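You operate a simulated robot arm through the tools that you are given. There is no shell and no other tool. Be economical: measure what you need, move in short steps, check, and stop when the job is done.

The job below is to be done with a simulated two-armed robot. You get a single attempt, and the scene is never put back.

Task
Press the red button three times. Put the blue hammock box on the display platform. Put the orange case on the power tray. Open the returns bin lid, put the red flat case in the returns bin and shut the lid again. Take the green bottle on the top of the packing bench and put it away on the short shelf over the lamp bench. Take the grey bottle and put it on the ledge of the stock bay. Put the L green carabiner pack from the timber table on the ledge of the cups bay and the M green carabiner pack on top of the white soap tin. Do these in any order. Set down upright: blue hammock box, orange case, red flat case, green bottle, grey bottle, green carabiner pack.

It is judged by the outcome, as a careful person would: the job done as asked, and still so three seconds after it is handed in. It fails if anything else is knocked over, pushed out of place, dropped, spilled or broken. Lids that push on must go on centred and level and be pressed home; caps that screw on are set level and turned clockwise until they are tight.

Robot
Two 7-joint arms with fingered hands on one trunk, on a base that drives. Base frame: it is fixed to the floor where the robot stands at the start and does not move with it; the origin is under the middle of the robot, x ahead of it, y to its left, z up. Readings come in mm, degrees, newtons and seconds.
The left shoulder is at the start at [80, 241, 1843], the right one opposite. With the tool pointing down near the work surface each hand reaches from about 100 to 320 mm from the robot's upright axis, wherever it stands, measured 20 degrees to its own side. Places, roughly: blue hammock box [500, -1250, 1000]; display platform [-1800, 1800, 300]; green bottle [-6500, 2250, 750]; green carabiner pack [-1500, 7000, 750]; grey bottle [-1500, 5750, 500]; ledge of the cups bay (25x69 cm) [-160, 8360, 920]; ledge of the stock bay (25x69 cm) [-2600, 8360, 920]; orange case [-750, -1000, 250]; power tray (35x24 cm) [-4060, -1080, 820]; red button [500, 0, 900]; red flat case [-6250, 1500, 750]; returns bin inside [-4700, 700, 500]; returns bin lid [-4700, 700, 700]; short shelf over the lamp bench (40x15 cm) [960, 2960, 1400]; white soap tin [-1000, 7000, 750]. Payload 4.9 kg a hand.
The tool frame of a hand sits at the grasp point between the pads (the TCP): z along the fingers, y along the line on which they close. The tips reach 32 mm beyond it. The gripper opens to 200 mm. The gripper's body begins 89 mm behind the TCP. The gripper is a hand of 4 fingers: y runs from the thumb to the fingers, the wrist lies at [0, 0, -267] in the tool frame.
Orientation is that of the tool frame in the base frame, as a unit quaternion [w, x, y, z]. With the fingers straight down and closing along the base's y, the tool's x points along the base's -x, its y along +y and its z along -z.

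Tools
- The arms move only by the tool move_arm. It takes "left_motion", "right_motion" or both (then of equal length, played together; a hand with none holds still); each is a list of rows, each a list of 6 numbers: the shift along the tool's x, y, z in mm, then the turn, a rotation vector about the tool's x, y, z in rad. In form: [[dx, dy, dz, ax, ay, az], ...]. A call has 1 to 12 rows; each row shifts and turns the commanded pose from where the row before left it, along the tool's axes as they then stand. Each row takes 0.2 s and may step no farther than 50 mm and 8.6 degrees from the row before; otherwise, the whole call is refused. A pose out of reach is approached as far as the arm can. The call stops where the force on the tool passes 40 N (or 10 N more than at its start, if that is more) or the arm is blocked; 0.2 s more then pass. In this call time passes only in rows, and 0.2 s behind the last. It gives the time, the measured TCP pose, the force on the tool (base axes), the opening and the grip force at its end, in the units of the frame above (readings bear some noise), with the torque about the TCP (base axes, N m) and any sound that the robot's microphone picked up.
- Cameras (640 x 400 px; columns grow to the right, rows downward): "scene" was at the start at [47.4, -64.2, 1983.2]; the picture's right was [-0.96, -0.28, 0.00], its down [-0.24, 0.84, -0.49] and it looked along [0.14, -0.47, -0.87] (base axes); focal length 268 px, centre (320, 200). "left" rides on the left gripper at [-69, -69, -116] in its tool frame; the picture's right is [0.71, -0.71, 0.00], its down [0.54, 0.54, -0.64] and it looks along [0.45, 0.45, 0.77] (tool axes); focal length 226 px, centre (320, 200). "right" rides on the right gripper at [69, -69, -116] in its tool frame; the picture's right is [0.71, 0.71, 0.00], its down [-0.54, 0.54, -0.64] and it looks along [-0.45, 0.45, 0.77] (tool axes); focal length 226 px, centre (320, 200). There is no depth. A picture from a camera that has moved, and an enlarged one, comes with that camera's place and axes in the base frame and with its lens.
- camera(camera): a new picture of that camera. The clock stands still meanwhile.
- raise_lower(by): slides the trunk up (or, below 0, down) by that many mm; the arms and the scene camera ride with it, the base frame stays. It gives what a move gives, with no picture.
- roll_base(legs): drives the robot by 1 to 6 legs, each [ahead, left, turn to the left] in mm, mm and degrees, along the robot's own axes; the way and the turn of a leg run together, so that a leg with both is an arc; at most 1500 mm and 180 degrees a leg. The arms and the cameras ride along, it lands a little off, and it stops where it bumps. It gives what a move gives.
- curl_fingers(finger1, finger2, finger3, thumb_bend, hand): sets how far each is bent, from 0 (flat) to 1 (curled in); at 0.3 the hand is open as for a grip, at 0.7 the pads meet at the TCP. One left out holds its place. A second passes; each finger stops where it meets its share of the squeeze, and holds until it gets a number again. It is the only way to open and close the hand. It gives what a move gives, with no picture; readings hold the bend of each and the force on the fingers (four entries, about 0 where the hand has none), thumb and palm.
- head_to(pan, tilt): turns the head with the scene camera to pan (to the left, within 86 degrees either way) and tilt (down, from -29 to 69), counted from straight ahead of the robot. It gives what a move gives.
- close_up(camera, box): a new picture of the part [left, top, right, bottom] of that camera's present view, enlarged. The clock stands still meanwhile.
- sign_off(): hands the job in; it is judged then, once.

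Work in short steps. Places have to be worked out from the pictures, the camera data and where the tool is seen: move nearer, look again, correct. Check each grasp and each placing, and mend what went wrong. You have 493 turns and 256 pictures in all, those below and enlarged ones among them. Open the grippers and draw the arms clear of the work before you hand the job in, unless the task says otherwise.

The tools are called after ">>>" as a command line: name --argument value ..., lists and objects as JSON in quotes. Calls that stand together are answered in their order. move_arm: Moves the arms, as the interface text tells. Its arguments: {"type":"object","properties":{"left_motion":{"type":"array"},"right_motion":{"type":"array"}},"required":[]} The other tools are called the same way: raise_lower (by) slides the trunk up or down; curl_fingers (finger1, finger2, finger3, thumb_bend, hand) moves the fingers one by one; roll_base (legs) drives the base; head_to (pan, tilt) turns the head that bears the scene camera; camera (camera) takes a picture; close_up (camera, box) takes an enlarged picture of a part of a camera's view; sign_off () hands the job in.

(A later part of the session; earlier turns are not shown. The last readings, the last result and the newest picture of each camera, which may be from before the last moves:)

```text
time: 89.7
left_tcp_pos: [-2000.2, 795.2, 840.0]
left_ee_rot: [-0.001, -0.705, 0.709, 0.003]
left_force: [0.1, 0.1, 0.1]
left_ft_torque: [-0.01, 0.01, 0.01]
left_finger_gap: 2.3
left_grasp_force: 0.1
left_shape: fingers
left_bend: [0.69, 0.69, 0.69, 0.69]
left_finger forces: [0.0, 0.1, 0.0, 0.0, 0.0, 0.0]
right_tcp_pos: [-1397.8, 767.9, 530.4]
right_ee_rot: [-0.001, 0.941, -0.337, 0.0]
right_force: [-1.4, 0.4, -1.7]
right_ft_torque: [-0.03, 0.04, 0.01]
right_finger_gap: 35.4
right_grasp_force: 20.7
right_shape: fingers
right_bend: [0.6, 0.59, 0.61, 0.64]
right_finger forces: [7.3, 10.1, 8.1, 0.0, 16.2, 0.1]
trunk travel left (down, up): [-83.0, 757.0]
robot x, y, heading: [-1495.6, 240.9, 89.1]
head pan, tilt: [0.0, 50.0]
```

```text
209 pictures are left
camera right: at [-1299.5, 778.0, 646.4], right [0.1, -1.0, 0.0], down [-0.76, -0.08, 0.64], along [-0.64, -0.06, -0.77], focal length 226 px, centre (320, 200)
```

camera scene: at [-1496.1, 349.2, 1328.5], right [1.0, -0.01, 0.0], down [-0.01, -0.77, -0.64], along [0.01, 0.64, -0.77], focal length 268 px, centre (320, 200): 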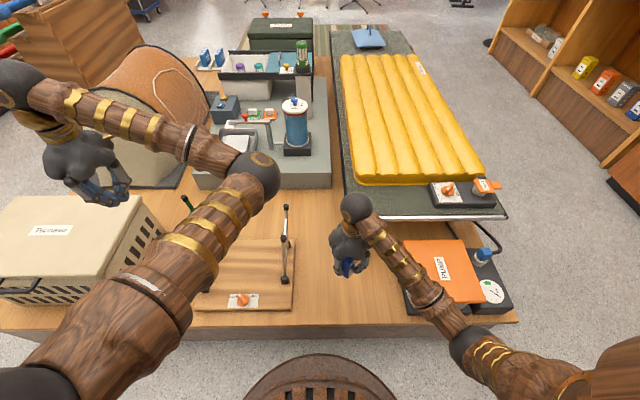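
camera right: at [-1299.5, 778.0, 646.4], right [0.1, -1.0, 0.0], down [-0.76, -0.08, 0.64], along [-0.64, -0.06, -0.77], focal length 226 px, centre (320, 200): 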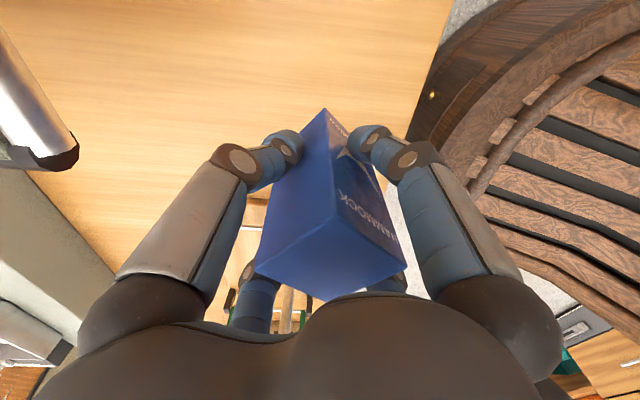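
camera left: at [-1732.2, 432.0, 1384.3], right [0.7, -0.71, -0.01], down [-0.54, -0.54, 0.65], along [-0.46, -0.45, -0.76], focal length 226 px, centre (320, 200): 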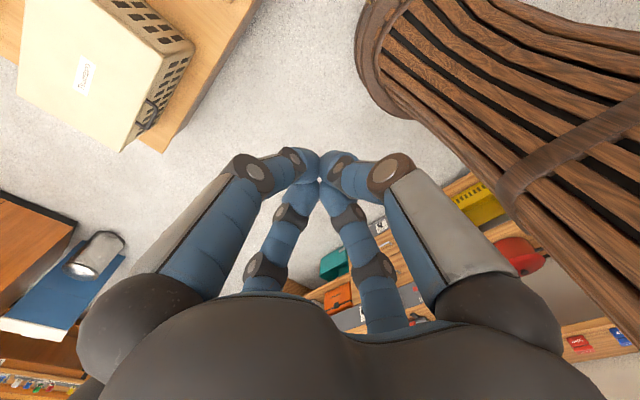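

Clear below. Lower the remaining trunk travel then step down with the arm until contact.

>>> raise_lower --by -80

>>> move_arm --right_motion '[[0, 0, 20, 0, 0, 0], [0, 0, 20, 0, 0, 0], [0, 0, 10, 0, 0, 0], [0, 0, 8, 0, 0, 0]]'

>>> camera --camera "scene"

```text
time: 90.8
left_tcp_pos: [-1999.1, 795.0, 758.5]
left_ee_rot: [-0.001, -0.704, 0.71, 0.004]
left_force: [0.4, -0.9, -0.6]
left_ft_torque: [0.0, -0.01, -0.03]
left_finger_gap: 2.4
left_grasp_force: 0.1
left_shape: fingers
left_bend: [0.69, 0.69, 0.69, 0.69]
left_finger forces: [0.0, 0.1, 0.1, 0.1, 0.1, 0.0]
right_tcp_pos: [-1396.7, 768.7, 449.8]
right_ee_rot: [-0.001, 0.941, -0.337, 0.0]
right_force: [0.5, 0.2, -1.7]
right_ft_torque: [-0.04, 0.0, -0.01]
right_finger_gap: 35.2
right_grasp_force: 21.1
right_shape: fingers
right_bend: [0.6, 0.59, 0.61, 0.64]
right_finger forces: [7.3, 10.2, 8.1, 0.1, 16.2, 0.1]
trunk travel left (down, up): [-3.0, 837.0]
robot x, y, heading: [-1497.6, 241.9, 89.3]
head pan, tilt: [0.0, 50.0]
```

```text
time: 91.8
left_tcp_pos: [-1999.1, 795.4, 759.0]
left_ee_rot: [-0.003, -0.705, 0.709, 0.003]
left_force: [0.0, 0.3, -0.3]
left_ft_torque: [0.01, -0.01, 0.0]
left_finger_gap: 2.3
left_grasp_force: 0.1
left_shape: fingers
left_bend: [0.69, 0.69, 0.69, 0.69]
left_finger forces: [0.1, 0.1, 0.1, 0.0, 0.0, 0.0]
right_tcp_pos: [-1396.4, 768.7, 392.1]
right_ee_rot: [0.0, 0.942, -0.337, 0.0]
right_force: [0.1, -0.3, -2.1]
right_ft_torque: [0.01, -0.03, 0.02]
right_finger_gap: 35.2
right_grasp_force: 21.1
right_shape: fingers
right_bend: [0.6, 0.59, 0.61, 0.64]
right_finger forces: [7.3, 10.1, 8.1, 0.1, 16.1, 0.1]
trunk travel left (down, up): [-3.0, 837.0]
robot x, y, heading: [-1498.1, 240.4, 89.3]
head pan, tilt: [0.0, 50.0]
```

```text
208 pictures are left
camera scene: at [-1496.1, 349.4, 1248.4], right [1.0, -0.01, 0.0], down [-0.01, -0.77, -0.64], along [0.01, 0.64, -0.77], focal length 268 px, centre (320, 200)
```

scene: 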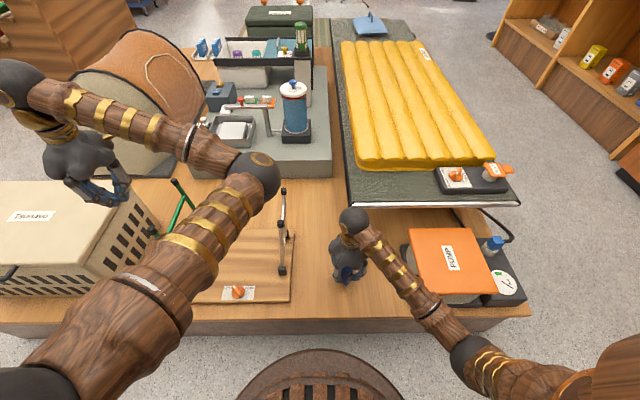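

Now fine steps down until the force shows contact.

>>> move_arm --right_motion '[[0, 0, 6, 0, 0, 0], [0, 0, 6, 0, 0, 0], [0, 0, 5, 0, 0, 0], [0, 0, 4, 0, 0, 0]]'

>>> close_up --camera "scene" --box '[300, 200, 420, 300]'

```text
time: 92.8
left_tcp_pos: [-2000.0, 795.1, 759.9]
left_ee_rot: [-0.002, -0.704, 0.71, 0.003]
left_force: [0.6, 0.8, 0.3]
left_ft_torque: [0.03, 0.01, -0.01]
left_finger_gap: 2.5
left_grasp_force: 0.0
left_shape: fingers
left_bend: [0.69, 0.69, 0.69, 0.69]
left_finger forces: [0.1, 0.1, 0.0, 0.0, 0.0, 0.0]
right_tcp_pos: [-1396.2, 770.3, 370.6]
right_ee_rot: [-0.001, 0.942, -0.337, 0.0]
right_force: [0.7, -0.2, 1.9]
right_ft_torque: [-0.02, 0.07, 0.01]
right_finger_gap: 35.3
right_grasp_force: 21.3
right_shape: fingers
right_bend: [0.6, 0.59, 0.61, 0.64]
right_finger forces: [7.4, 10.2, 8.0, 0.0, 16.4, 0.1]
trunk travel left (down, up): [-3.0, 837.0]
robot x, y, heading: [-1498.7, 241.0, 89.3]
head pan, tilt: [0.0, 50.0]
```

```text
4.00 times, centred on (360, 250) of scene
camera zoom: at [-1496.1, 349.0, 1248.5], right [1.0, -0.01, 0.0], down [-0.01, -0.77, -0.64], along [0.01, 0.64, -0.77], focal length 1070 px, centre (160, 0)
```

zoom: 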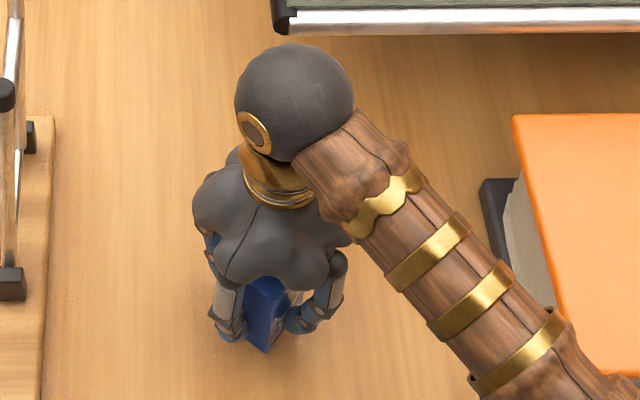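

Contact is just starting (force +4 N swing). A couple more millimetres, then release.

>>> move_arm --right_motion '[[0, 0, 1.5, 0, 0, 0], [0, 0, 1.5, 0, 0, 0], [0, 0, 0, 0, 0, 0]]'

```text
time: 93.7
left_tcp_pos: [-1999.7, 794.2, 759.1]
left_ee_rot: [-0.001, -0.704, 0.71, 0.004]
left_force: [0.1, 1.0, -0.2]
left_ft_torque: [0.0, -0.01, 0.0]
left_finger_gap: 2.3
left_grasp_force: 0.1
left_shape: fingers
left_bend: [0.69, 0.69, 0.69, 0.69]
left_finger forces: [0.1, 0.0, 0.0, 0.1, 0.0, 0.0]
right_tcp_pos: [-1396.3, 769.9, 369.1]
right_ee_rot: [-0.002, 0.941, -0.337, 0.0]
right_force: [2.3, 0.6, 18.7]
right_ft_torque: [-0.21, 0.2, 0.0]
right_finger_gap: 35.4
right_grasp_force: 24.8
right_shape: fingers
right_bend: [0.6, 0.59, 0.61, 0.64]
right_finger forces: [9.2, 12.1, 9.5, 0.1, 19.2, 0.1]
trunk travel left (down, up): [-3.0, 837.0]
robot x, y, heading: [-1498.3, 240.0, 89.1]
head pan, tilt: [0.0, 50.0]
```

>>> curl_fingers --hand "right" --finger1 0.4 --finger2 0.4 --finger3 0.4 --thumb_bend 0.4

>>> camera --camera "right"

```text
time: 94.7
left_tcp_pos: [-1999.8, 794.8, 758.0]
left_ee_rot: [-0.002, -0.705, 0.71, 0.003]
left_force: [0.2, 0.5, -0.3]
left_ft_torque: [-0.02, 0.0, -0.02]
left_finger_gap: 2.2
left_grasp_force: 0.0
left_shape: fingers
left_bend: [0.69, 0.69, 0.69, 0.69]
left_finger forces: [0.0, 0.0, 0.0, 0.0, 0.1, 0.0]
right_tcp_pos: [-1396.7, 768.2, 367.6]
right_ee_rot: [-0.001, 0.941, -0.337, 0.002]
right_force: [0.5, 0.6, -0.8]
right_ft_torque: [0.02, 0.02, 0.01]
right_finger_gap: 105.0
right_grasp_force: 0.0
right_shape: fingers
right_bend: [0.4, 0.4, 0.4, 0.4]
right_finger forces: [0.1, 0.0, 0.0, 0.0, 0.0, 0.1]
trunk travel left (down, up): [-3.0, 837.0]
robot x, y, heading: [-1498.8, 240.3, 89.2]
head pan, tilt: [0.0, 50.0]
```

```text
206 pictures are left
camera right: at [-1299.3, 777.8, 484.1], right [0.1, -1.0, 0.0], down [-0.76, -0.08, 0.64], along [-0.64, -0.06, -0.77], focal length 226 px, centre (320, 200)
```

right: 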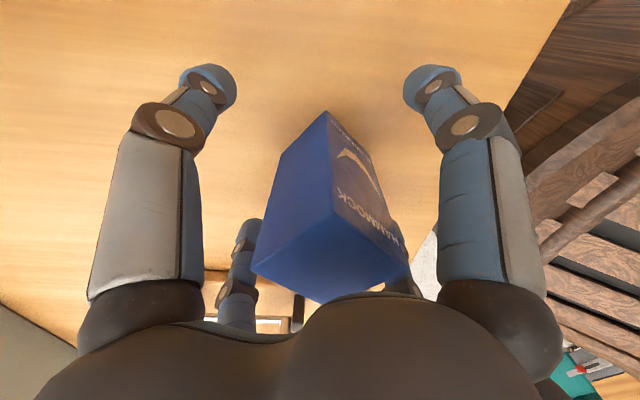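

Free. Open a little more and lift straight up with the trunk, then check.

>>> curl_fingers --hand "right" --finger1 0.3 --finger2 0.3 --finger3 0.3 --thumb_bend 0.3

>>> raise_lower --by 350

>>> camera --camera "right"

>>> raise_lower --by 390

>>> camera --camera "scene"

```text
time: 95.7
left_tcp_pos: [-1999.1, 793.6, 758.3]
left_ee_rot: [-0.002, -0.705, 0.709, 0.003]
left_force: [-0.8, -0.1, -0.6]
left_ft_torque: [0.06, 0.02, -0.02]
left_finger_gap: 2.5
left_grasp_force: 0.1
left_shape: fingers
left_bend: [0.69, 0.69, 0.69, 0.69]
left_finger forces: [0.0, 0.0, 0.0, 0.1, 0.0, 0.0]
right_tcp_pos: [-1395.8, 768.2, 367.2]
right_ee_rot: [-0.001, 0.942, -0.337, 0.001]
right_force: [-0.5, -0.6, 0.3]
right_ft_torque: [0.02, 0.0, 0.01]
right_finger_gap: 139.9
right_grasp_force: 0.1
right_shape: fingers
right_bend: [0.3, 0.3, 0.3, 0.3]
right_finger forces: [0.0, 0.0, 0.1, 0.0, 0.0, 0.0]
trunk travel left (down, up): [-3.0, 837.0]
robot x, y, heading: [-1497.1, 244.7, 89.1]
head pan, tilt: [0.0, 50.0]
```

```text
time: 99.1
left_tcp_pos: [-1999.6, 796.1, 1108.4]
left_ee_rot: [-0.002, -0.705, 0.709, 0.003]
left_force: [0.1, 0.3, -0.1]
left_ft_torque: [-0.01, -0.01, 0.0]
left_finger_gap: 2.3
left_grasp_force: 0.0
left_shape: fingers
left_bend: [0.69, 0.69, 0.69, 0.69]
left_finger forces: [0.1, 0.0, 0.0, 0.1, 0.0, 0.0]
right_tcp_pos: [-1397.0, 769.6, 717.6]
right_ee_rot: [-0.002, 0.941, -0.338, 0.001]
right_force: [-0.1, 1.0, -0.2]
right_ft_torque: [-0.01, 0.0, -0.03]
right_finger_gap: 139.9
right_grasp_force: 0.0
right_shape: fingers
right_bend: [0.3, 0.3, 0.3, 0.3]
right_finger forces: [0.0, 0.1, 0.1, 0.1, 0.0, 0.0]
trunk travel left (down, up): [-353.0, 487.0]
robot x, y, heading: [-1499.6, 244.1, 89.2]
head pan, tilt: [0.0, 50.0]
```

```text
205 pictures are left
camera right: at [-1299.3, 778.0, 834.1], right [0.1, -1.0, 0.0], down [-0.76, -0.08, 0.64], along [-0.64, -0.06, -0.77], focal length 226 px, centre (320, 200)
```

right: 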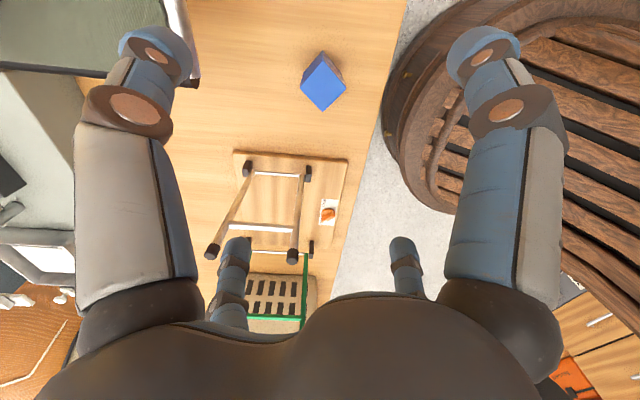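

```text
time: 102.8
left_tcp_pos: [-1998.8, 796.1, 1499.1]
left_ee_rot: [-0.002, -0.705, 0.71, 0.002]
left_force: [-0.4, 0.2, -0.5]
left_ft_torque: [-0.01, 0.01, -0.03]
left_finger_gap: 2.4
left_grasp_force: 0.1
left_shape: fingers
left_bend: [0.69, 0.69, 0.69, 0.69]
left_finger forces: [0.0, 0.0, 0.1, 0.0, 0.0, 0.0]
right_tcp_pos: [-1396.9, 769.6, 1107.5]
right_ee_rot: [0.0, 0.942, -0.336, 0.001]
right_force: [0.7, -0.6, -0.2]
right_ft_torque: [-0.02, 0.0, 0.03]
right_finger_gap: 139.7
right_grasp_force: 0.0
right_shape: fingers
right_bend: [0.3, 0.3, 0.3, 0.3]
right_finger forces: [0.0, 0.0, 0.0, 0.1, 0.0, 0.0]
trunk travel left (down, up): [-743.0, 97.0]
robot x, y, heading: [-1496.7, 244.5, 89.4]
head pan, tilt: [0.0, 50.0]
```

```text
204 pictures are left
camera scene: at [-1496.1, 349.5, 1988.4], right [1.0, -0.01, 0.0], down [-0.01, -0.77, -0.64], along [0.01, 0.64, -0.77], focal length 268 px, centre (320, 200)
```

scene: 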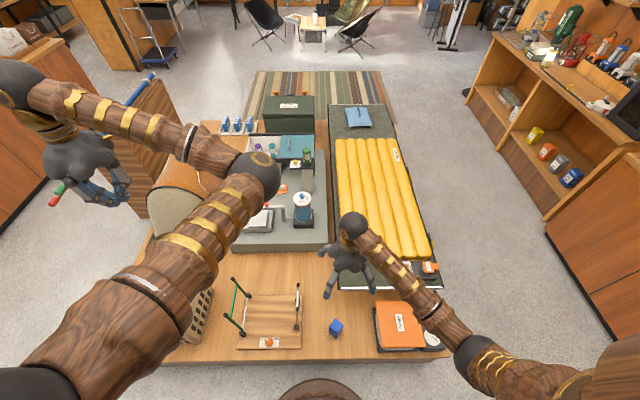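

The hammock box stands upright on the platform. Now bring both hands to a compact pose before turning to find the orange case.

>>> roll_base --legs '[[-300, 0, 0]]'

>>> move_arm --left_motion '[[15, -30, 36, 0, 0, 0], [15, -30, 36, 0, 0, 0], [15, -30, 36, 0, 0, 0], [15, -30, 36, 0, 0, 0], [15, -30, 36, 0, 0, 0], [15, -30, 36, 0, 0, 0]]' --right_motion '[[0, 0, -20, 0, 0, 0.125], [0, 0, -20, 0, 0, 0.125], [0, 0, -20, 0, 0, 0.125], [0, 0, -20, 0, 0, 0.125], [0, 0, -20, 0, 0, 0.125], [0, 0, -20, 0, 0, 0.125]]'

>>> camera --camera "scene"

```text
time: 104.9
left_tcp_pos: [-2004.0, 499.5, 1498.4]
left_ee_rot: [-0.002, -0.705, 0.71, 0.002]
left_force: [0.4, 0.3, 0.7]
left_ft_torque: [-0.02, 0.03, 0.0]
left_finger_gap: 2.1
left_grasp_force: 0.0
left_shape: fingers
left_bend: [0.69, 0.69, 0.69, 0.69]
left_finger forces: [0.1, 0.0, 0.0, 0.0, 0.1, 0.1]
right_tcp_pos: [-1400.4, 471.8, 1106.9]
right_ee_rot: [0.001, 0.942, -0.336, 0.0]
right_force: [0.3, -0.2, 1.3]
right_ft_torque: [-0.03, -0.02, 0.01]
right_finger_gap: 139.8
right_grasp_force: 0.0
right_shape: fingers
right_bend: [0.3, 0.3, 0.3, 0.3]
right_finger forces: [0.0, 0.0, 0.1, 0.1, 0.0, 0.1]
trunk travel left (down, up): [-743.0, 97.0]
robot x, y, heading: [-1500.8, -56.4, 89.1]
head pan, tilt: [0.0, 50.0]
```

```text
time: 106.3
left_tcp_pos: [-1825.1, 403.1, 1282.0]
left_ee_rot: [-0.002, -0.704, 0.71, 0.005]
left_force: [0.8, -0.2, -0.7]
left_ft_torque: [0.05, 0.04, 0.01]
left_finger_gap: 2.3
left_grasp_force: 0.2
left_shape: fingers
left_bend: [0.69, 0.69, 0.69, 0.69]
left_finger forces: [0.1, 0.1, 0.0, 0.0, 0.0, 0.0]
right_tcp_pos: [-1398.5, 469.0, 1227.9]
right_ee_rot: [-0.002, 0.752, -0.659, 0.0]
right_force: [0.9, 0.0, -0.5]
right_ft_torque: [0.0, 0.05, 0.03]
right_finger_gap: 140.0
right_grasp_force: 0.0
right_shape: fingers
right_bend: [0.3, 0.3, 0.3, 0.3]
right_finger forces: [0.0, 0.0, 0.1, 0.1, 0.0, 0.0]
trunk travel left (down, up): [-743.0, 97.0]
robot x, y, heading: [-1501.3, -57.6, 89.2]
head pan, tilt: [0.0, 50.0]
```

```text
203 pictures are left
camera scene: at [-1497.4, 49.5, 1988.5], right [1.0, -0.01, 0.0], down [-0.01, -0.77, -0.64], along [0.01, 0.64, -0.77], focal length 268 px, centre (320, 200)
```

scene: 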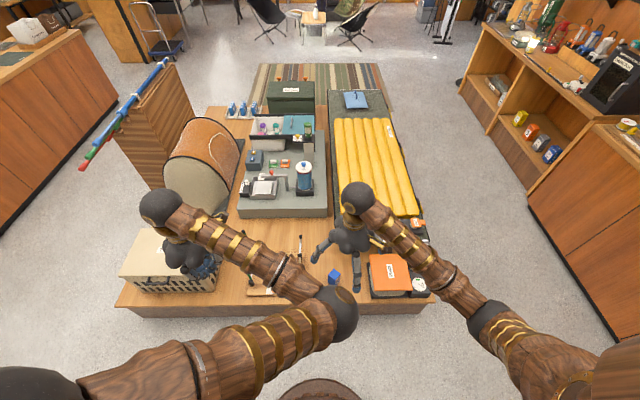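

>>> roll_base --legs '[[40, -400, 0], [0, 0, -90], [0, 0, -90]]'

>>> head_to --pan 0 --tilt 45

>>> camera --camera "scene"

```text
time: 116.4
left_tcp_pos: [-770.2, -480.4, 1281.6]
left_ee_rot: [0.003, 0.708, 0.706, 0.001]
left_force: [0.2, -0.3, 0.7]
left_ft_torque: [0.02, 0.01, 0.01]
left_finger_gap: 2.1
left_grasp_force: 0.0
left_shape: fingers
left_bend: [0.69, 0.69, 0.69, 0.69]
left_finger forces: [0.1, 0.1, 0.1, 0.1, 0.1, 0.0]
right_tcp_pos: [-1197.3, -546.9, 1227.6]
right_ee_rot: [0.0, 0.657, 0.754, 0.0]
right_force: [-0.1, 0.4, -0.8]
right_ft_torque: [-0.01, 0.03, -0.02]
right_finger_gap: 139.8
right_grasp_force: 0.0
right_shape: fingers
right_bend: [0.3, 0.3, 0.3, 0.3]
right_finger forces: [0.0, 0.0, 0.0, 0.0, 0.0, 0.0]
trunk travel left (down, up): [-743.0, 97.0]
robot x, y, heading: [-1098.7, -21.7, -90.6]
head pan, tilt: [0.0, 50.0]
```

```text
time: 117.1
left_tcp_pos: [-772.0, -481.1, 1282.0]
left_ee_rot: [0.003, 0.708, 0.706, 0.002]
left_force: [0.2, 0.3, -0.3]
left_ft_torque: [0.03, -0.04, 0.02]
left_finger_gap: 2.3
left_grasp_force: 0.1
left_shape: fingers
left_bend: [0.69, 0.69, 0.69, 0.69]
left_finger forces: [0.0, 0.1, 0.0, 0.1, 0.0, 0.1]
right_tcp_pos: [-1194.7, -548.2, 1226.5]
right_ee_rot: [-0.001, 0.657, 0.754, -0.001]
right_force: [0.2, -0.1, 0.0]
right_ft_torque: [-0.02, 0.0, -0.04]
right_finger_gap: 139.8
right_grasp_force: 0.1
right_shape: fingers
right_bend: [0.3, 0.3, 0.3, 0.3]
right_finger forces: [0.0, 0.0, 0.0, 0.0, 0.0, 0.1]
trunk travel left (down, up): [-743.0, 97.0]
robot x, y, heading: [-1101.5, -22.1, -90.6]
head pan, tilt: [0.0, 45.0]
```

```text
202 pictures are left
camera scene: at [-1100.8, -133.2, 1995.3], right [-1.0, 0.01, 0.0], down [0.01, 0.71, -0.71], along [-0.01, -0.71, -0.71], focal length 268 px, centre (320, 200)
```

scene: 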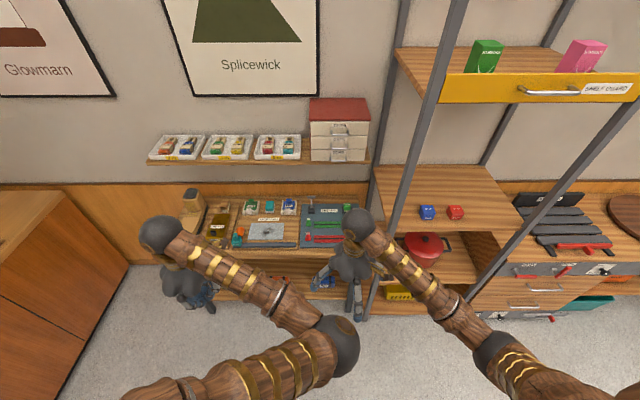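

>>> close_up --camera "scene" --box '[170, 170, 400, 320]'

>>> camera --camera "right"

```text
2.67 times, centred on (285, 245) of scene
camera zoom: at [-1100.8, -133.2, 1995.3], right [-1.0, 0.01, 0.0], down [0.01, 0.71, -0.71], along [-0.01, -0.71, -0.71], focal length 714 px, centre (413, 80)
```

zoom: 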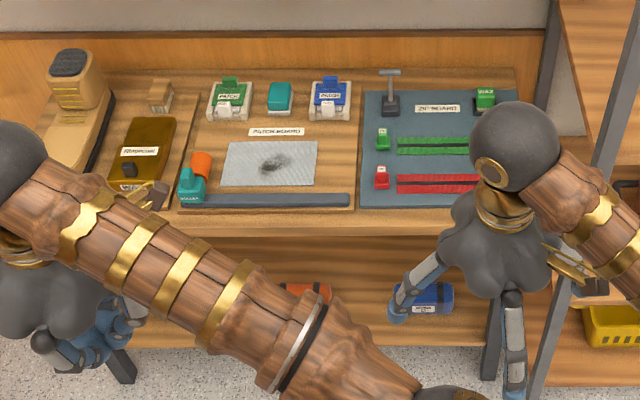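

```text
200 pictures are left
camera right: at [-1272.4, -489.3, 1343.8], right [0.6, 0.8, 0.0], down [0.61, -0.46, 0.64], along [0.51, -0.39, -0.77], focal length 226 px, centre (320, 200)
```

right: 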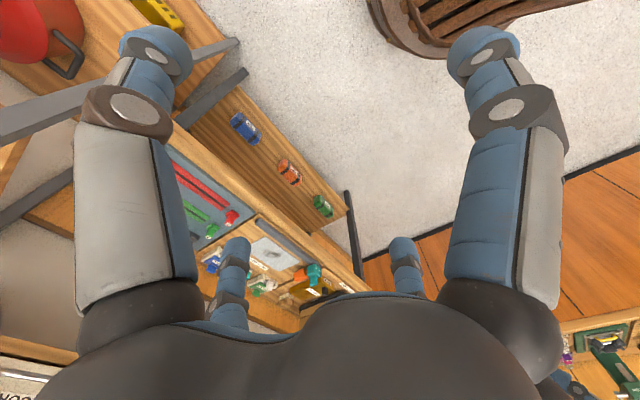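

The orange case is on the low shelf under this bench at about (−817, −1060, ~260), set back under the top, so I'll need a tilted hand. Drive a bit left, open the left hand, and lower the trunk to view it.

>>> roll_base --legs '[[0, 130, 0]]'

>>> curl_fingers --hand "left" --finger1 0.3 --finger2 0.3 --finger3 0.3 --thumb_bend 0.3

>>> raise_lower --by -400

>>> raise_lower --by -250

>>> head_to --pan 0 --tilt 30

>>> camera --camera "scene"

```text
time: 118.4
left_tcp_pos: [-649.2, -483.0, 1283.7]
left_ee_rot: [0.005, 0.709, 0.705, 0.003]
left_force: [-0.6, 0.1, 0.2]
left_ft_torque: [0.0, -0.04, 0.0]
left_finger_gap: 2.1
left_grasp_force: 0.0
left_shape: fingers
left_bend: [0.69, 0.69, 0.69, 0.69]
left_finger forces: [0.0, 0.0, 0.0, 0.0, 0.0, 0.0]
right_tcp_pos: [-1073.2, -547.9, 1226.8]
right_ee_rot: [0.002, 0.658, 0.753, 0.0]
right_force: [0.0, -0.6, 0.2]
right_ft_torque: [0.03, -0.05, 0.0]
right_finger_gap: 139.9
right_grasp_force: 0.1
right_shape: fingers
right_bend: [0.3, 0.3, 0.3, 0.3]
right_finger forces: [0.0, 0.0, 0.0, 0.0, 0.0, 0.0]
trunk travel left (down, up): [-743.0, 97.0]
robot x, y, heading: [-968.3, -23.5, -90.7]
head pan, tilt: [0.0, 45.0]
```

```text
time: 119.4
left_tcp_pos: [-641.4, -482.2, 1281.1]
left_ee_rot: [0.004, 0.709, 0.705, 0.0]
left_force: [-0.1, 0.1, 0.6]
left_ft_torque: [0.01, 0.02, 0.0]
left_finger_gap: 140.0
left_grasp_force: 0.1
left_shape: fingers
left_bend: [0.3, 0.3, 0.3, 0.3]
left_finger forces: [0.0, 0.1, 0.0, 0.0, 0.0, 0.0]
right_tcp_pos: [-1064.9, -548.8, 1227.4]
right_ee_rot: [-0.001, 0.657, 0.754, -0.002]
right_force: [-0.2, 1.0, -0.2]
right_ft_torque: [-0.01, 0.03, -0.01]
right_finger_gap: 140.1
right_grasp_force: 0.0
right_shape: fingers
right_bend: [0.3, 0.3, 0.3, 0.3]
right_finger forces: [0.0, 0.0, 0.0, 0.0, 0.0, 0.1]
trunk travel left (down, up): [-743.0, 97.0]
robot x, y, heading: [-972.0, -20.5, -90.4]
head pan, tilt: [0.0, 45.0]
```

```text
time: 123.2
left_tcp_pos: [-643.9, -482.5, 881.5]
left_ee_rot: [0.004, 0.709, 0.705, 0.001]
left_force: [0.4, 0.5, 1.0]
left_ft_torque: [-0.01, 0.02, 0.0]
left_finger_gap: 139.7
left_grasp_force: 0.0
left_shape: fingers
left_bend: [0.3, 0.3, 0.3, 0.3]
left_finger forces: [0.1, 0.1, 0.1, 0.0, 0.0, 0.0]
right_tcp_pos: [-1069.2, -548.6, 827.5]
right_ee_rot: [0.001, 0.657, 0.754, -0.001]
right_force: [-0.1, 0.9, 0.4]
right_ft_torque: [0.0, -0.03, 0.01]
right_finger_gap: 140.0
right_grasp_force: 0.1
right_shape: fingers
right_bend: [0.3, 0.3, 0.3, 0.3]
right_finger forces: [0.0, 0.0, 0.1, 0.1, 0.0, 0.0]
trunk travel left (down, up): [-343.0, 497.0]
robot x, y, heading: [-972.0, -22.2, -90.4]
head pan, tilt: [0.0, 45.0]
```

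```text
time: 125.8
left_tcp_pos: [-643.4, -482.3, 632.7]
left_ee_rot: [0.003, 0.709, 0.705, 0.001]
left_force: [-0.3, 0.2, -0.4]
left_ft_torque: [0.0, 0.0, 0.04]
left_finger_gap: 140.1
left_grasp_force: 0.1
left_shape: fingers
left_bend: [0.3, 0.3, 0.3, 0.3]
left_finger forces: [0.0, 0.0, 0.0, 0.0, 0.0, 0.0]
right_tcp_pos: [-1068.2, -549.2, 578.1]
right_ee_rot: [0.0, 0.657, 0.754, -0.001]
right_force: [0.2, 0.0, -0.6]
right_ft_torque: [-0.02, 0.0, -0.01]
right_finger_gap: 140.0
right_grasp_force: 0.1
right_shape: fingers
right_bend: [0.3, 0.3, 0.3, 0.3]
right_finger forces: [0.0, 0.0, 0.1, 0.0, 0.1, 0.0]
trunk travel left (down, up): [-93.0, 747.0]
robot x, y, heading: [-970.2, -17.5, -90.4]
head pan, tilt: [0.0, 45.0]
```

```text
time: 126.5
left_tcp_pos: [-643.1, -482.0, 630.7]
left_ee_rot: [0.004, 0.709, 0.705, 0.002]
left_force: [0.0, -0.1, 0.7]
left_ft_torque: [-0.01, -0.02, 0.01]
left_finger_gap: 139.8
left_grasp_force: 0.1
left_shape: fingers
left_bend: [0.3, 0.3, 0.3, 0.3]
left_finger forces: [0.0, 0.1, 0.1, 0.0, 0.1, 0.0]
right_tcp_pos: [-1069.4, -548.9, 578.2]
right_ee_rot: [-0.001, 0.657, 0.754, 0.0]
right_force: [0.4, 0.1, 0.3]
right_ft_torque: [0.0, 0.0, -0.03]
right_finger_gap: 139.9
right_grasp_force: 0.0
right_shape: fingers
right_bend: [0.3, 0.3, 0.3, 0.3]
right_finger forces: [0.0, 0.0, 0.0, 0.1, 0.0, 0.1]
trunk travel left (down, up): [-93.0, 747.0]
robot x, y, heading: [-971.2, -22.6, -90.5]
head pan, tilt: [0.0, 30.0]
```

```text
199 pictures are left
camera scene: at [-973.2, -143.4, 1367.9], right [-1.0, 0.01, 0.0], down [0.01, 0.5, -0.87], along [-0.01, -0.87, -0.5], focal length 268 px, centre (320, 200)
```

scene: 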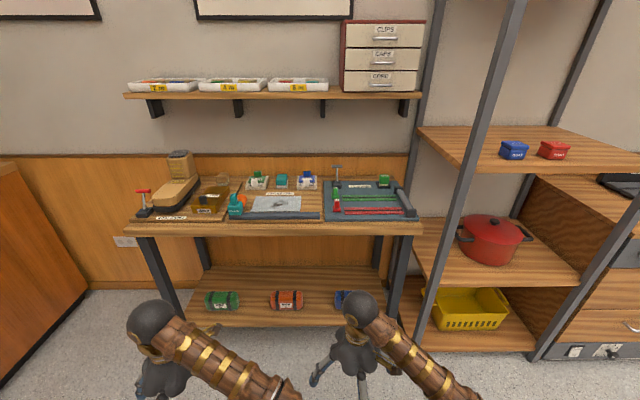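

>>> close_up --camera "scene" --box '[190, 260, 380, 340]'

```text
3.37 times, centred on (285, 300) of scene
camera zoom: at [-973.2, -143.4, 1367.9], right [-1.0, 0.01, 0.0], down [0.01, 0.5, -0.87], along [-0.01, -0.87, -0.5], focal length 902 px, centre (438, -137)
```

zoom: 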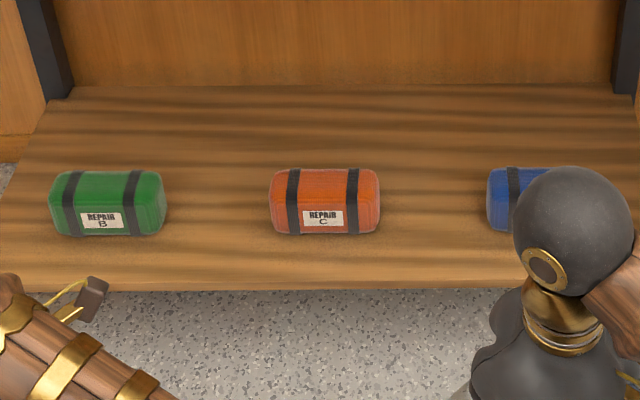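

Orange case "C" is about 160×60×75 mm, standing on the shelf (z≈244) with centre near (−813, −1040). I'll tuck the right arm low and back, and tilt the left hand 30° forward while lowering it in front.

>>> move_arm --right_motion '[[32, 0, 25, 0, 0, 0], [32, 0, 25, 0, 0, 0], [32, 0, 25, 0, 0, 0], [32, 0, 25, 0, 0, 0], [32, 0, 25, 0, 0, 0], [32, 0, 25, 0, 0, 0], [32, 0, 25, 0, 0, 0], [32, 0, 25, 0, 0, 0], [32, 0, 25, 0, 0, 0]]' --left_motion '[[0, -15, 15, 0, -0.131, 0], [0, -15, 15, 0, -0.131, 0], [0, -15, 15, 0, -0.131, 0], [0, -15, 15, 0, -0.131, 0], [0, -15, 15, 0, 0, 0], [0, -15, 15, 0, 0, 0], [0, -15, 15, 0, 0, 0], [0, -15, 15, 0, 0, 0], [0, -15, 15, 0, 0, 0]]'

>>> camera --camera "scene"

```text
time: 128.5
left_tcp_pos: [-779.3, -532.5, 508.4]
left_ee_rot: [0.187, 0.685, 0.68, -0.182]
left_force: [-0.2, -0.5, -1.1]
left_ft_torque: [0.01, -0.01, -0.01]
left_finger_gap: 140.2
left_grasp_force: 0.0
left_shape: fingers
left_bend: [0.3, 0.3, 0.3, 0.3]
left_finger forces: [0.1, 0.0, 0.0, 0.0, 0.0, 0.1]
right_tcp_pos: [-1102.4, -297.0, 376.5]
right_ee_rot: [0.001, 0.657, 0.754, -0.001]
right_force: [-2.7, -2.3, 0.0]
right_ft_torque: [0.0, 0.05, 0.29]
right_finger_gap: 136.0
right_grasp_force: 0.1
right_shape: fingers
right_bend: [0.31, 0.3, 0.3, 0.3]
right_finger forces: [0.0, 0.0, 0.0, 0.0, 0.0, 0.0]
right hand out of reach, approached as far as the arm can: row 9
trunk travel left (down, up): [-93.0, 747.0]
robot x, y, heading: [-970.6, -23.9, -90.4]
head pan, tilt: [0.0, 30.0]
```

```text
197 pictures are left
camera scene: at [-973.4, -143.6, 1367.9], right [-1.0, 0.01, 0.0], down [0.01, 0.5, -0.87], along [-0.01, -0.87, -0.5], focal length 268 px, centre (320, 200)
```

scene: 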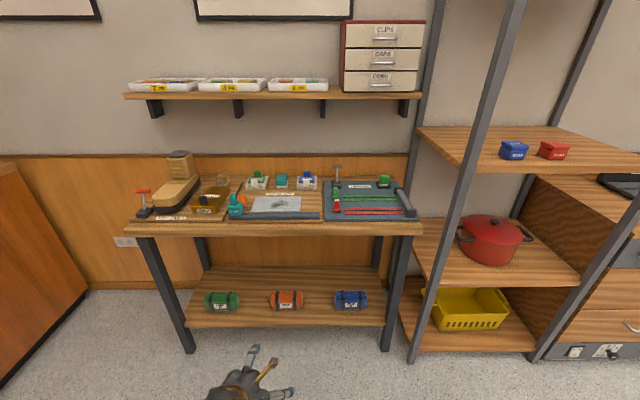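

Clear view. Spread the thumb/finger2 pair for the 160 mm length, lower to z≈400 and approach.

>>> curl_fingers --hand "left" --finger1 0.2 --finger2 0.1 --finger3 0.2 --thumb_bend 0.1

>>> move_arm --left_motion '[[18, -11.3, 31, 0, 0, 0], [18, -11.3, 31, 0, 0, 0], [18, -11.3, 31, 0, 0, 0]]'

>>> roll_base --legs '[[380, 0, 0]]'

>>> camera --camera "scene"

>>> camera --camera "left"

```text
time: 129.5
left_tcp_pos: [-776.5, -531.8, 507.6]
left_ee_rot: [0.186, 0.685, 0.681, -0.181]
left_force: [0.6, 0.3, 0.3]
left_ft_torque: [-0.01, -0.01, 0.04]
left_finger_gap: 172.0
left_grasp_force: 0.0
left_shape: fingers
left_bend: [0.2, 0.1, 0.2, 0.1]
left_finger forces: [0.1, 0.1, 0.1, 0.1, 0.0, 0.0]
right_tcp_pos: [-1102.3, -296.9, 377.0]
right_ee_rot: [-0.001, 0.657, 0.754, 0.0]
right_force: [-3.2, -1.0, 0.0]
right_ft_torque: [-0.16, 0.0, 0.35]
right_finger_gap: 136.3
right_grasp_force: 0.0
right_shape: fingers
right_bend: [0.31, 0.3, 0.3, 0.3]
right_finger forces: [0.0, 0.0, 0.0, 0.0, 0.1, 0.0]
trunk travel left (down, up): [-93.0, 747.0]
robot x, y, heading: [-970.9, -21.4, -90.6]
head pan, tilt: [0.0, 30.0]
```

```text
time: 130.3
left_tcp_pos: [-811.5, -531.6, 400.1]
left_ee_rot: [0.186, 0.685, 0.68, -0.182]
left_force: [0.6, -0.4, 0.0]
left_ft_torque: [-0.05, -0.06, -0.02]
left_finger_gap: 171.9
left_grasp_force: 0.1
left_shape: fingers
left_bend: [0.2, 0.1, 0.2, 0.1]
left_finger forces: [0.0, 0.0, 0.0, 0.0, 0.0, 0.0]
right_tcp_pos: [-1101.7, -296.4, 377.5]
right_ee_rot: [0.0, 0.657, 0.753, -0.001]
right_force: [-2.2, -1.7, -1.2]
right_ft_torque: [-0.14, 0.04, 0.3]
right_finger_gap: 136.3
right_grasp_force: 0.0
right_shape: fingers
right_bend: [0.31, 0.3, 0.3, 0.3]
right_finger forces: [0.0, 0.0, 0.0, 0.0, 0.1, 0.0]
trunk travel left (down, up): [-93.0, 747.0]
robot x, y, heading: [-970.6, -23.2, -90.5]
head pan, tilt: [0.0, 30.0]
```

```text
time: 132.8
left_tcp_pos: [-815.6, -912.0, 399.8]
left_ee_rot: [0.186, 0.686, 0.679, -0.182]
left_force: [-0.4, 0.7, 0.6]
left_ft_torque: [-0.01, 0.0, 0.02]
left_finger_gap: 171.9
left_grasp_force: 0.1
left_shape: fingers
left_bend: [0.2, 0.1, 0.2, 0.1]
left_finger forces: [0.0, 0.0, 0.1, 0.0, 0.0, 0.0]
right_tcp_pos: [-1108.1, -678.4, 377.4]
right_ee_rot: [0.0, 0.657, 0.754, -0.001]
right_force: [-2.1, -2.3, 0.6]
right_ft_torque: [0.08, 0.03, 0.28]
right_finger_gap: 136.6
right_grasp_force: 0.0
right_shape: fingers
right_bend: [0.31, 0.3, 0.3, 0.3]
right_finger forces: [0.0, 0.0, 0.0, 0.1, 0.1, 0.0]
trunk travel left (down, up): [-93.0, 747.0]
robot x, y, heading: [-975.4, -403.3, -90.6]
head pan, tilt: [0.0, 30.0]
```

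```text
196 pictures are left
camera scene: at [-977.8, -524.8, 1367.8], right [-1.0, 0.01, 0.0], down [0.01, 0.5, -0.87], along [-0.01, -0.87, -0.5], focal length 268 px, centre (320, 200)
```

scene: 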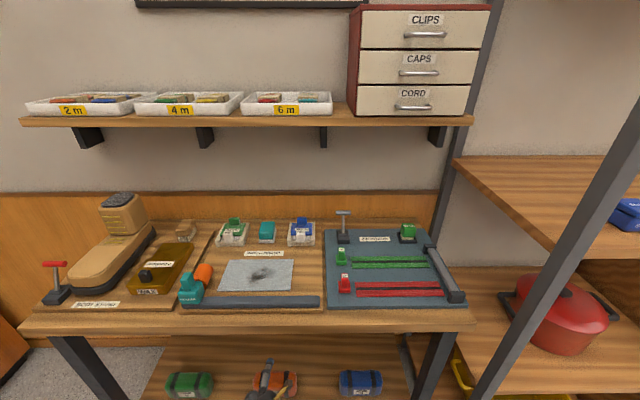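

```text
195 pictures are left
camera left: at [-885.7, -913.3, 533.5], right [-0.7, 0.62, -0.36], down [0.54, 0.79, 0.29], along [0.46, 0.01, -0.89], focal length 226 px, centre (320, 200)
```

left: 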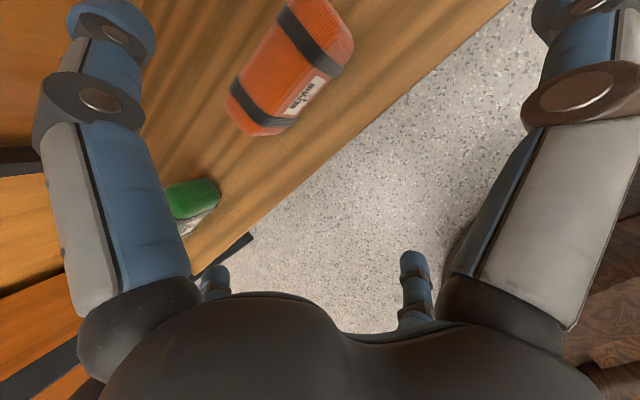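

>>> roll_base --legs '[[135, 0, 0]]'

>>> camera --camera "left"

>>> camera --camera "right"

```text
time: 134.1
left_tcp_pos: [-818.1, -1047.5, 399.9]
left_ee_rot: [0.185, 0.686, 0.679, -0.181]
left_force: [0.1, -0.7, 0.1]
left_ft_torque: [0.04, -0.03, 0.01]
left_finger_gap: 172.1
left_grasp_force: 0.1
left_shape: fingers
left_bend: [0.2, 0.1, 0.2, 0.1]
left_finger forces: [0.1, 0.0, 0.0, 0.1, 0.1, 0.1]
right_tcp_pos: [-1108.3, -813.5, 377.0]
right_ee_rot: [-0.001, 0.658, 0.753, -0.001]
right_force: [-2.9, -2.1, 0.8]
right_ft_torque: [0.1, 0.08, 0.32]
right_finger_gap: 136.9
right_grasp_force: 0.0
right_shape: fingers
right_bend: [0.31, 0.3, 0.3, 0.3]
right_finger forces: [0.0, 0.0, 0.1, 0.1, 0.0, 0.0]
trunk travel left (down, up): [-93.0, 747.0]
robot x, y, heading: [-978.1, -535.5, -90.6]
head pan, tilt: [0.0, 30.0]
```

```text
194 pictures are left
camera left: at [-888.1, -1049.4, 533.2], right [-0.7, 0.62, -0.36], down [0.55, 0.79, 0.29], along [0.46, 0.01, -0.89], focal length 226 px, centre (320, 200)
```

left: 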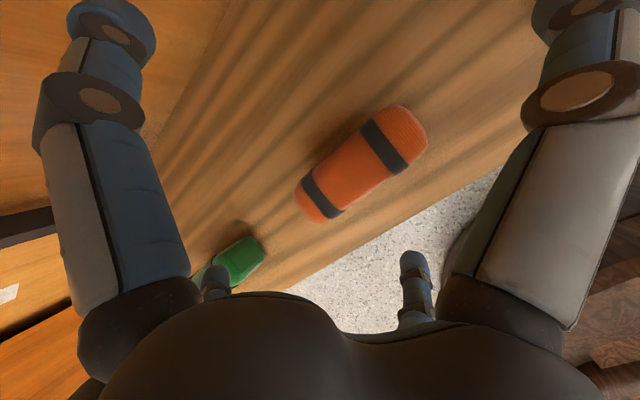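

```text
193 pictures are left
camera right: at [-1185.9, -755.0, 493.6], right [0.61, 0.8, 0.0], down [0.61, -0.46, 0.64], along [0.51, -0.39, -0.77], focal length 226 px, centre (320, 200)
```

right: 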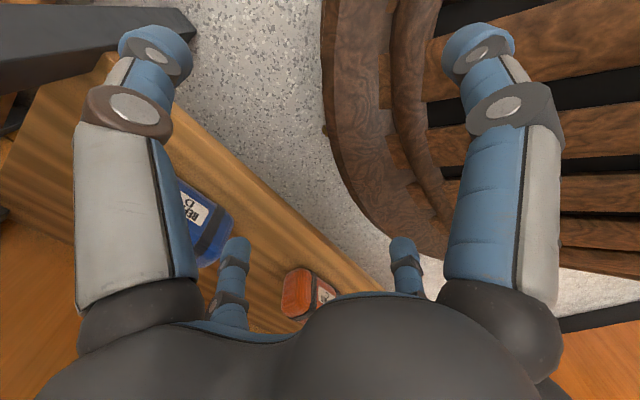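

The case is centred under the hand. At 30° tilt the near digit would hit the shelf, so I'll lower partly, reduce tilt to 15°, then look.

>>> move_arm --left_motion '[[10, 0, 17, 0, 0, 0], [10, 0, 17, 0, 0, 0], [0, 0, 0, 0, 0.131, 0], [0, 0, 0, 0, 0.131, 0]]'

>>> camera --camera "left"

>>> head_to --pan 20 --tilt 60

>>> camera --camera "scene"

```text
time: 135.1
left_tcp_pos: [-818.0, -1040.2, 358.6]
left_ee_rot: [0.095, 0.705, 0.697, -0.089]
left_force: [0.4, -0.1, 0.0]
left_ft_torque: [-0.01, 0.01, 0.02]
left_finger_gap: 172.4
left_grasp_force: 0.1
left_shape: fingers
left_bend: [0.2, 0.1, 0.2, 0.1]
left_finger forces: [0.1, 0.1, 0.0, 0.0, 0.1, 0.0]
right_tcp_pos: [-1110.9, -811.6, 376.0]
right_ee_rot: [0.001, 0.658, 0.753, -0.002]
right_force: [-2.6, -2.1, 0.8]
right_ft_torque: [0.13, -0.02, 0.31]
right_finger_gap: 136.1
right_grasp_force: 0.0
right_shape: fingers
right_bend: [0.31, 0.3, 0.3, 0.3]
right_finger forces: [0.0, 0.0, 0.1, 0.1, 0.0, 0.0]
trunk travel left (down, up): [-93.0, 747.0]
robot x, y, heading: [-973.8, -536.7, -90.6]
head pan, tilt: [0.0, 30.0]
```

```text
192 pictures are left
camera left: at [-887.5, -1076.5, 486.8], right [-0.7, 0.69, -0.19], down [0.54, 0.68, 0.49], along [0.47, 0.24, -0.85], focal length 226 px, centre (320, 200)
```

left: 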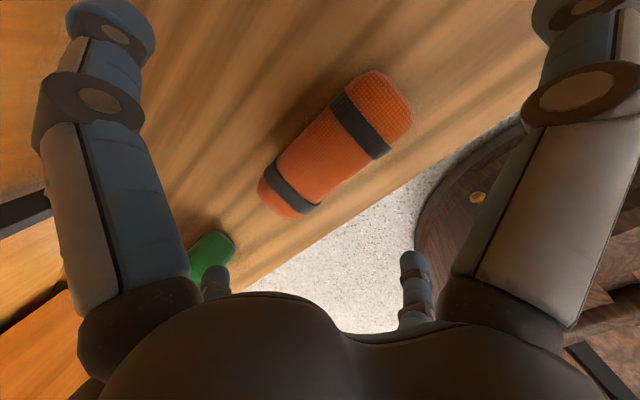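

```text
time: 136.0
left_tcp_pos: [-816.0, -1039.6, 358.1]
left_ee_rot: [0.095, 0.704, 0.698, -0.088]
left_force: [-0.1, -0.5, 0.6]
left_ft_torque: [0.01, 0.04, 0.0]
left_finger_gap: 172.2
left_grasp_force: 0.1
left_shape: fingers
left_bend: [0.2, 0.1, 0.2, 0.1]
left_finger forces: [0.0, 0.1, 0.1, 0.0, 0.1, 0.1]
right_tcp_pos: [-1110.0, -811.3, 378.1]
right_ee_rot: [0.001, 0.658, 0.753, -0.002]
right_force: [-2.9, -2.6, -0.5]
right_ft_torque: [-0.16, 0.01, 0.28]
right_finger_gap: 136.0
right_grasp_force: 0.0
right_shape: fingers
right_bend: [0.31, 0.3, 0.3, 0.3]
right_finger forces: [0.1, 0.0, 0.0, 0.0, 0.0, 0.0]
trunk travel left (down, up): [-93.0, 747.0]
robot x, y, heading: [-975.3, -538.0, -90.6]
head pan, tilt: [20.0, 60.0]
```

```text
191 pictures are left
camera scene: at [-957.8, -627.0, 1325.7], right [-0.94, -0.33, 0.0], down [-0.28, 0.82, -0.5], along [0.17, -0.48, -0.86], focal length 268 px, centre (320, 200)
```

scene: 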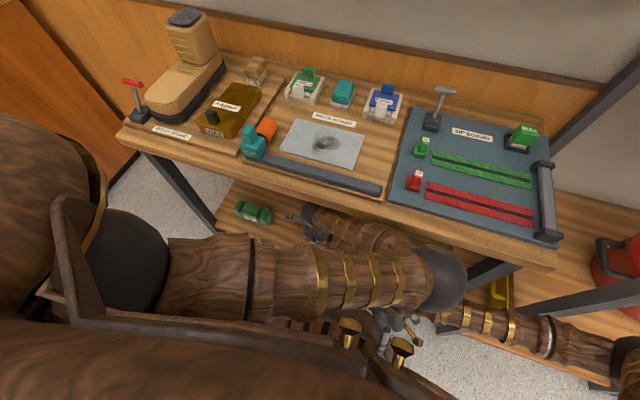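

>>> curl_fingers --hand "left" --finger1 0.25 --finger3 0.25

>>> move_arm --left_motion '[[3.2, 0, 18.1, 0, 0, 0], [3.2, 0, 18.1, 0, 0, 0], [3.2, 0, 17, 0, 0, 0]]'

>>> camera --camera "left"

```text
time: 137.0
left_tcp_pos: [-816.5, -1038.8, 358.1]
left_ee_rot: [0.094, 0.704, 0.698, -0.088]
left_force: [0.0, -0.8, 0.1]
left_ft_torque: [-0.04, 0.0, 0.0]
left_finger_gap: 167.7
left_grasp_force: 0.2
left_shape: fingers
left_bend: [0.25, 0.1, 0.25, 0.1]
left_finger forces: [0.0, 0.0, 0.0, 0.0, 0.1, 0.1]
right_tcp_pos: [-1109.4, -812.5, 378.0]
right_ee_rot: [0.001, 0.658, 0.753, -0.002]
right_force: [-1.7, -1.8, -1.0]
right_ft_torque: [-0.17, 0.02, 0.29]
right_finger_gap: 136.1
right_grasp_force: 0.0
right_shape: fingers
right_bend: [0.31, 0.3, 0.3, 0.3]
right_finger forces: [0.0, 0.0, 0.0, 0.1, 0.1, 0.1]
trunk travel left (down, up): [-93.0, 747.0]
robot x, y, heading: [-973.1, -539.2, -90.7]
head pan, tilt: [20.0, 60.0]
```

```text
time: 137.8
left_tcp_pos: [-817.3, -1055.2, 307.8]
left_ee_rot: [0.096, 0.703, 0.698, -0.092]
left_force: [-0.3, -0.4, 0.1]
left_ft_torque: [0.01, -0.02, -0.01]
left_finger_gap: 167.7
left_grasp_force: 0.1
left_shape: fingers
left_bend: [0.25, 0.1, 0.25, 0.1]
left_finger forces: [0.0, 0.0, 0.0, 0.0, 0.1, 0.1]
right_tcp_pos: [-1109.1, -813.6, 378.5]
right_ee_rot: [-0.001, 0.658, 0.753, 0.0]
right_force: [-3.7, -2.4, 1.9]
right_ft_torque: [0.16, 0.06, 0.41]
right_finger_gap: 136.7
right_grasp_force: 0.1
right_shape: fingers
right_bend: [0.3, 0.3, 0.3, 0.3]
right_finger forces: [0.1, 0.0, 0.1, 0.0, 0.0, 0.1]
trunk travel left (down, up): [-93.0, 747.0]
robot x, y, heading: [-976.5, -540.3, -90.5]
head pan, tilt: [20.0, 60.0]
```

```text
190 pictures are left
camera left: at [-887.1, -1090.7, 437.0], right [-0.7, 0.69, -0.19], down [0.54, 0.69, 0.48], along [0.46, 0.23, -0.86], focal length 226 px, centre (320, 200)
```

left: 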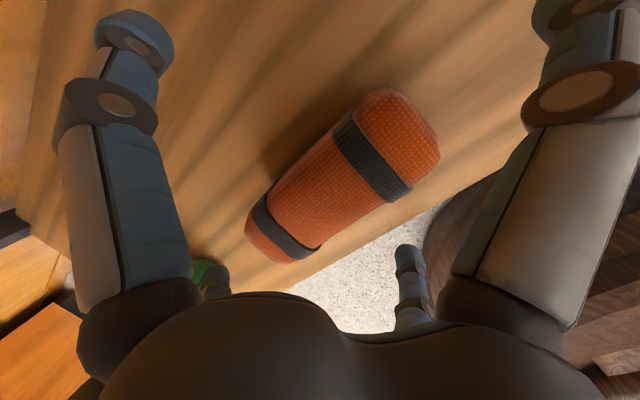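

Well placed. Lower 8 mm more and squeeze thumb and finger2 onto the ends.

>>> move_arm --left_motion '[[3, 0, 3.5, 0, 0, 0], [3, 0, 3.5, 0, 0, 0]]'

>>> curl_fingers --hand "left" --finger2 0.6 --thumb_bend 0.6

>>> camera --camera "left"

```text
time: 138.4
left_tcp_pos: [-817.1, -1049.7, 298.3]
left_ee_rot: [0.095, 0.704, 0.698, -0.091]
left_force: [-0.5, -0.1, -0.1]
left_ft_torque: [0.0, 0.0, -0.01]
left_finger_gap: 167.5
left_grasp_force: 0.0
left_shape: fingers
left_bend: [0.25, 0.1, 0.25, 0.1]
left_finger forces: [0.1, 0.0, 0.0, 0.1, 0.0, 0.1]
right_tcp_pos: [-1108.2, -814.0, 377.9]
right_ee_rot: [0.0, 0.658, 0.753, -0.001]
right_force: [-3.4, -1.6, 0.3]
right_ft_torque: [0.18, 0.1, 0.39]
right_finger_gap: 136.9
right_grasp_force: 0.0
right_shape: fingers
right_bend: [0.3, 0.3, 0.3, 0.3]
right_finger forces: [0.0, 0.1, 0.0, 0.1, 0.0, 0.0]
trunk travel left (down, up): [-93.0, 747.0]
robot x, y, heading: [-972.8, -536.2, -91.0]
head pan, tilt: [20.0, 60.0]
```

```text
time: 139.4
left_tcp_pos: [-818.5, -1050.0, 298.9]
left_ee_rot: [0.097, 0.703, 0.698, -0.092]
left_force: [-6.3, -1.1, 9.3]
left_ft_torque: [-0.01, 1.33, 0.06]
left_finger_gap: 125.6
left_grasp_force: 25.2
left_shape: fingers
left_bend: [0.25, 0.33, 0.25, 0.46]
left_finger forces: [0.1, 21.1, 0.0, 0.0, 28.7, 0.0]
right_tcp_pos: [-1110.0, -813.2, 377.9]
right_ee_rot: [0.0, 0.658, 0.753, -0.001]
right_force: [-3.6, -1.9, -0.4]
right_ft_torque: [0.02, 0.05, 0.38]
right_finger_gap: 136.7
right_grasp_force: 0.1
right_shape: fingers
right_bend: [0.3, 0.3, 0.3, 0.3]
right_finger forces: [0.1, 0.0, 0.0, 0.0, 0.0, 0.1]
trunk travel left (down, up): [-93.0, 747.0]
robot x, y, heading: [-976.3, -539.9, -90.7]
head pan, tilt: [20.0, 60.0]
```

```text
189 pictures are left
camera left: at [-888.5, -1084.8, 428.7], right [-0.7, 0.69, -0.19], down [0.54, 0.69, 0.48], along [0.46, 0.23, -0.86], focal length 226 px, centre (320, 200)
```

left: 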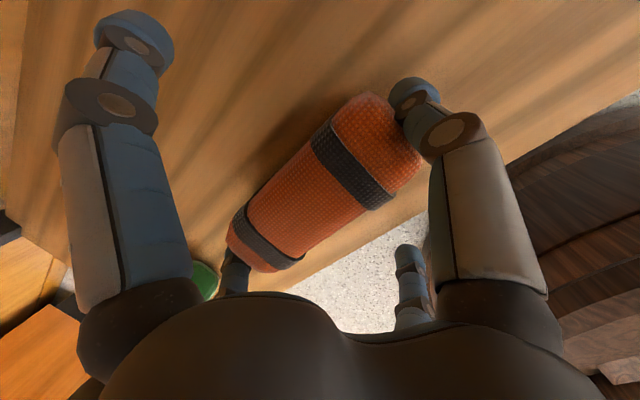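

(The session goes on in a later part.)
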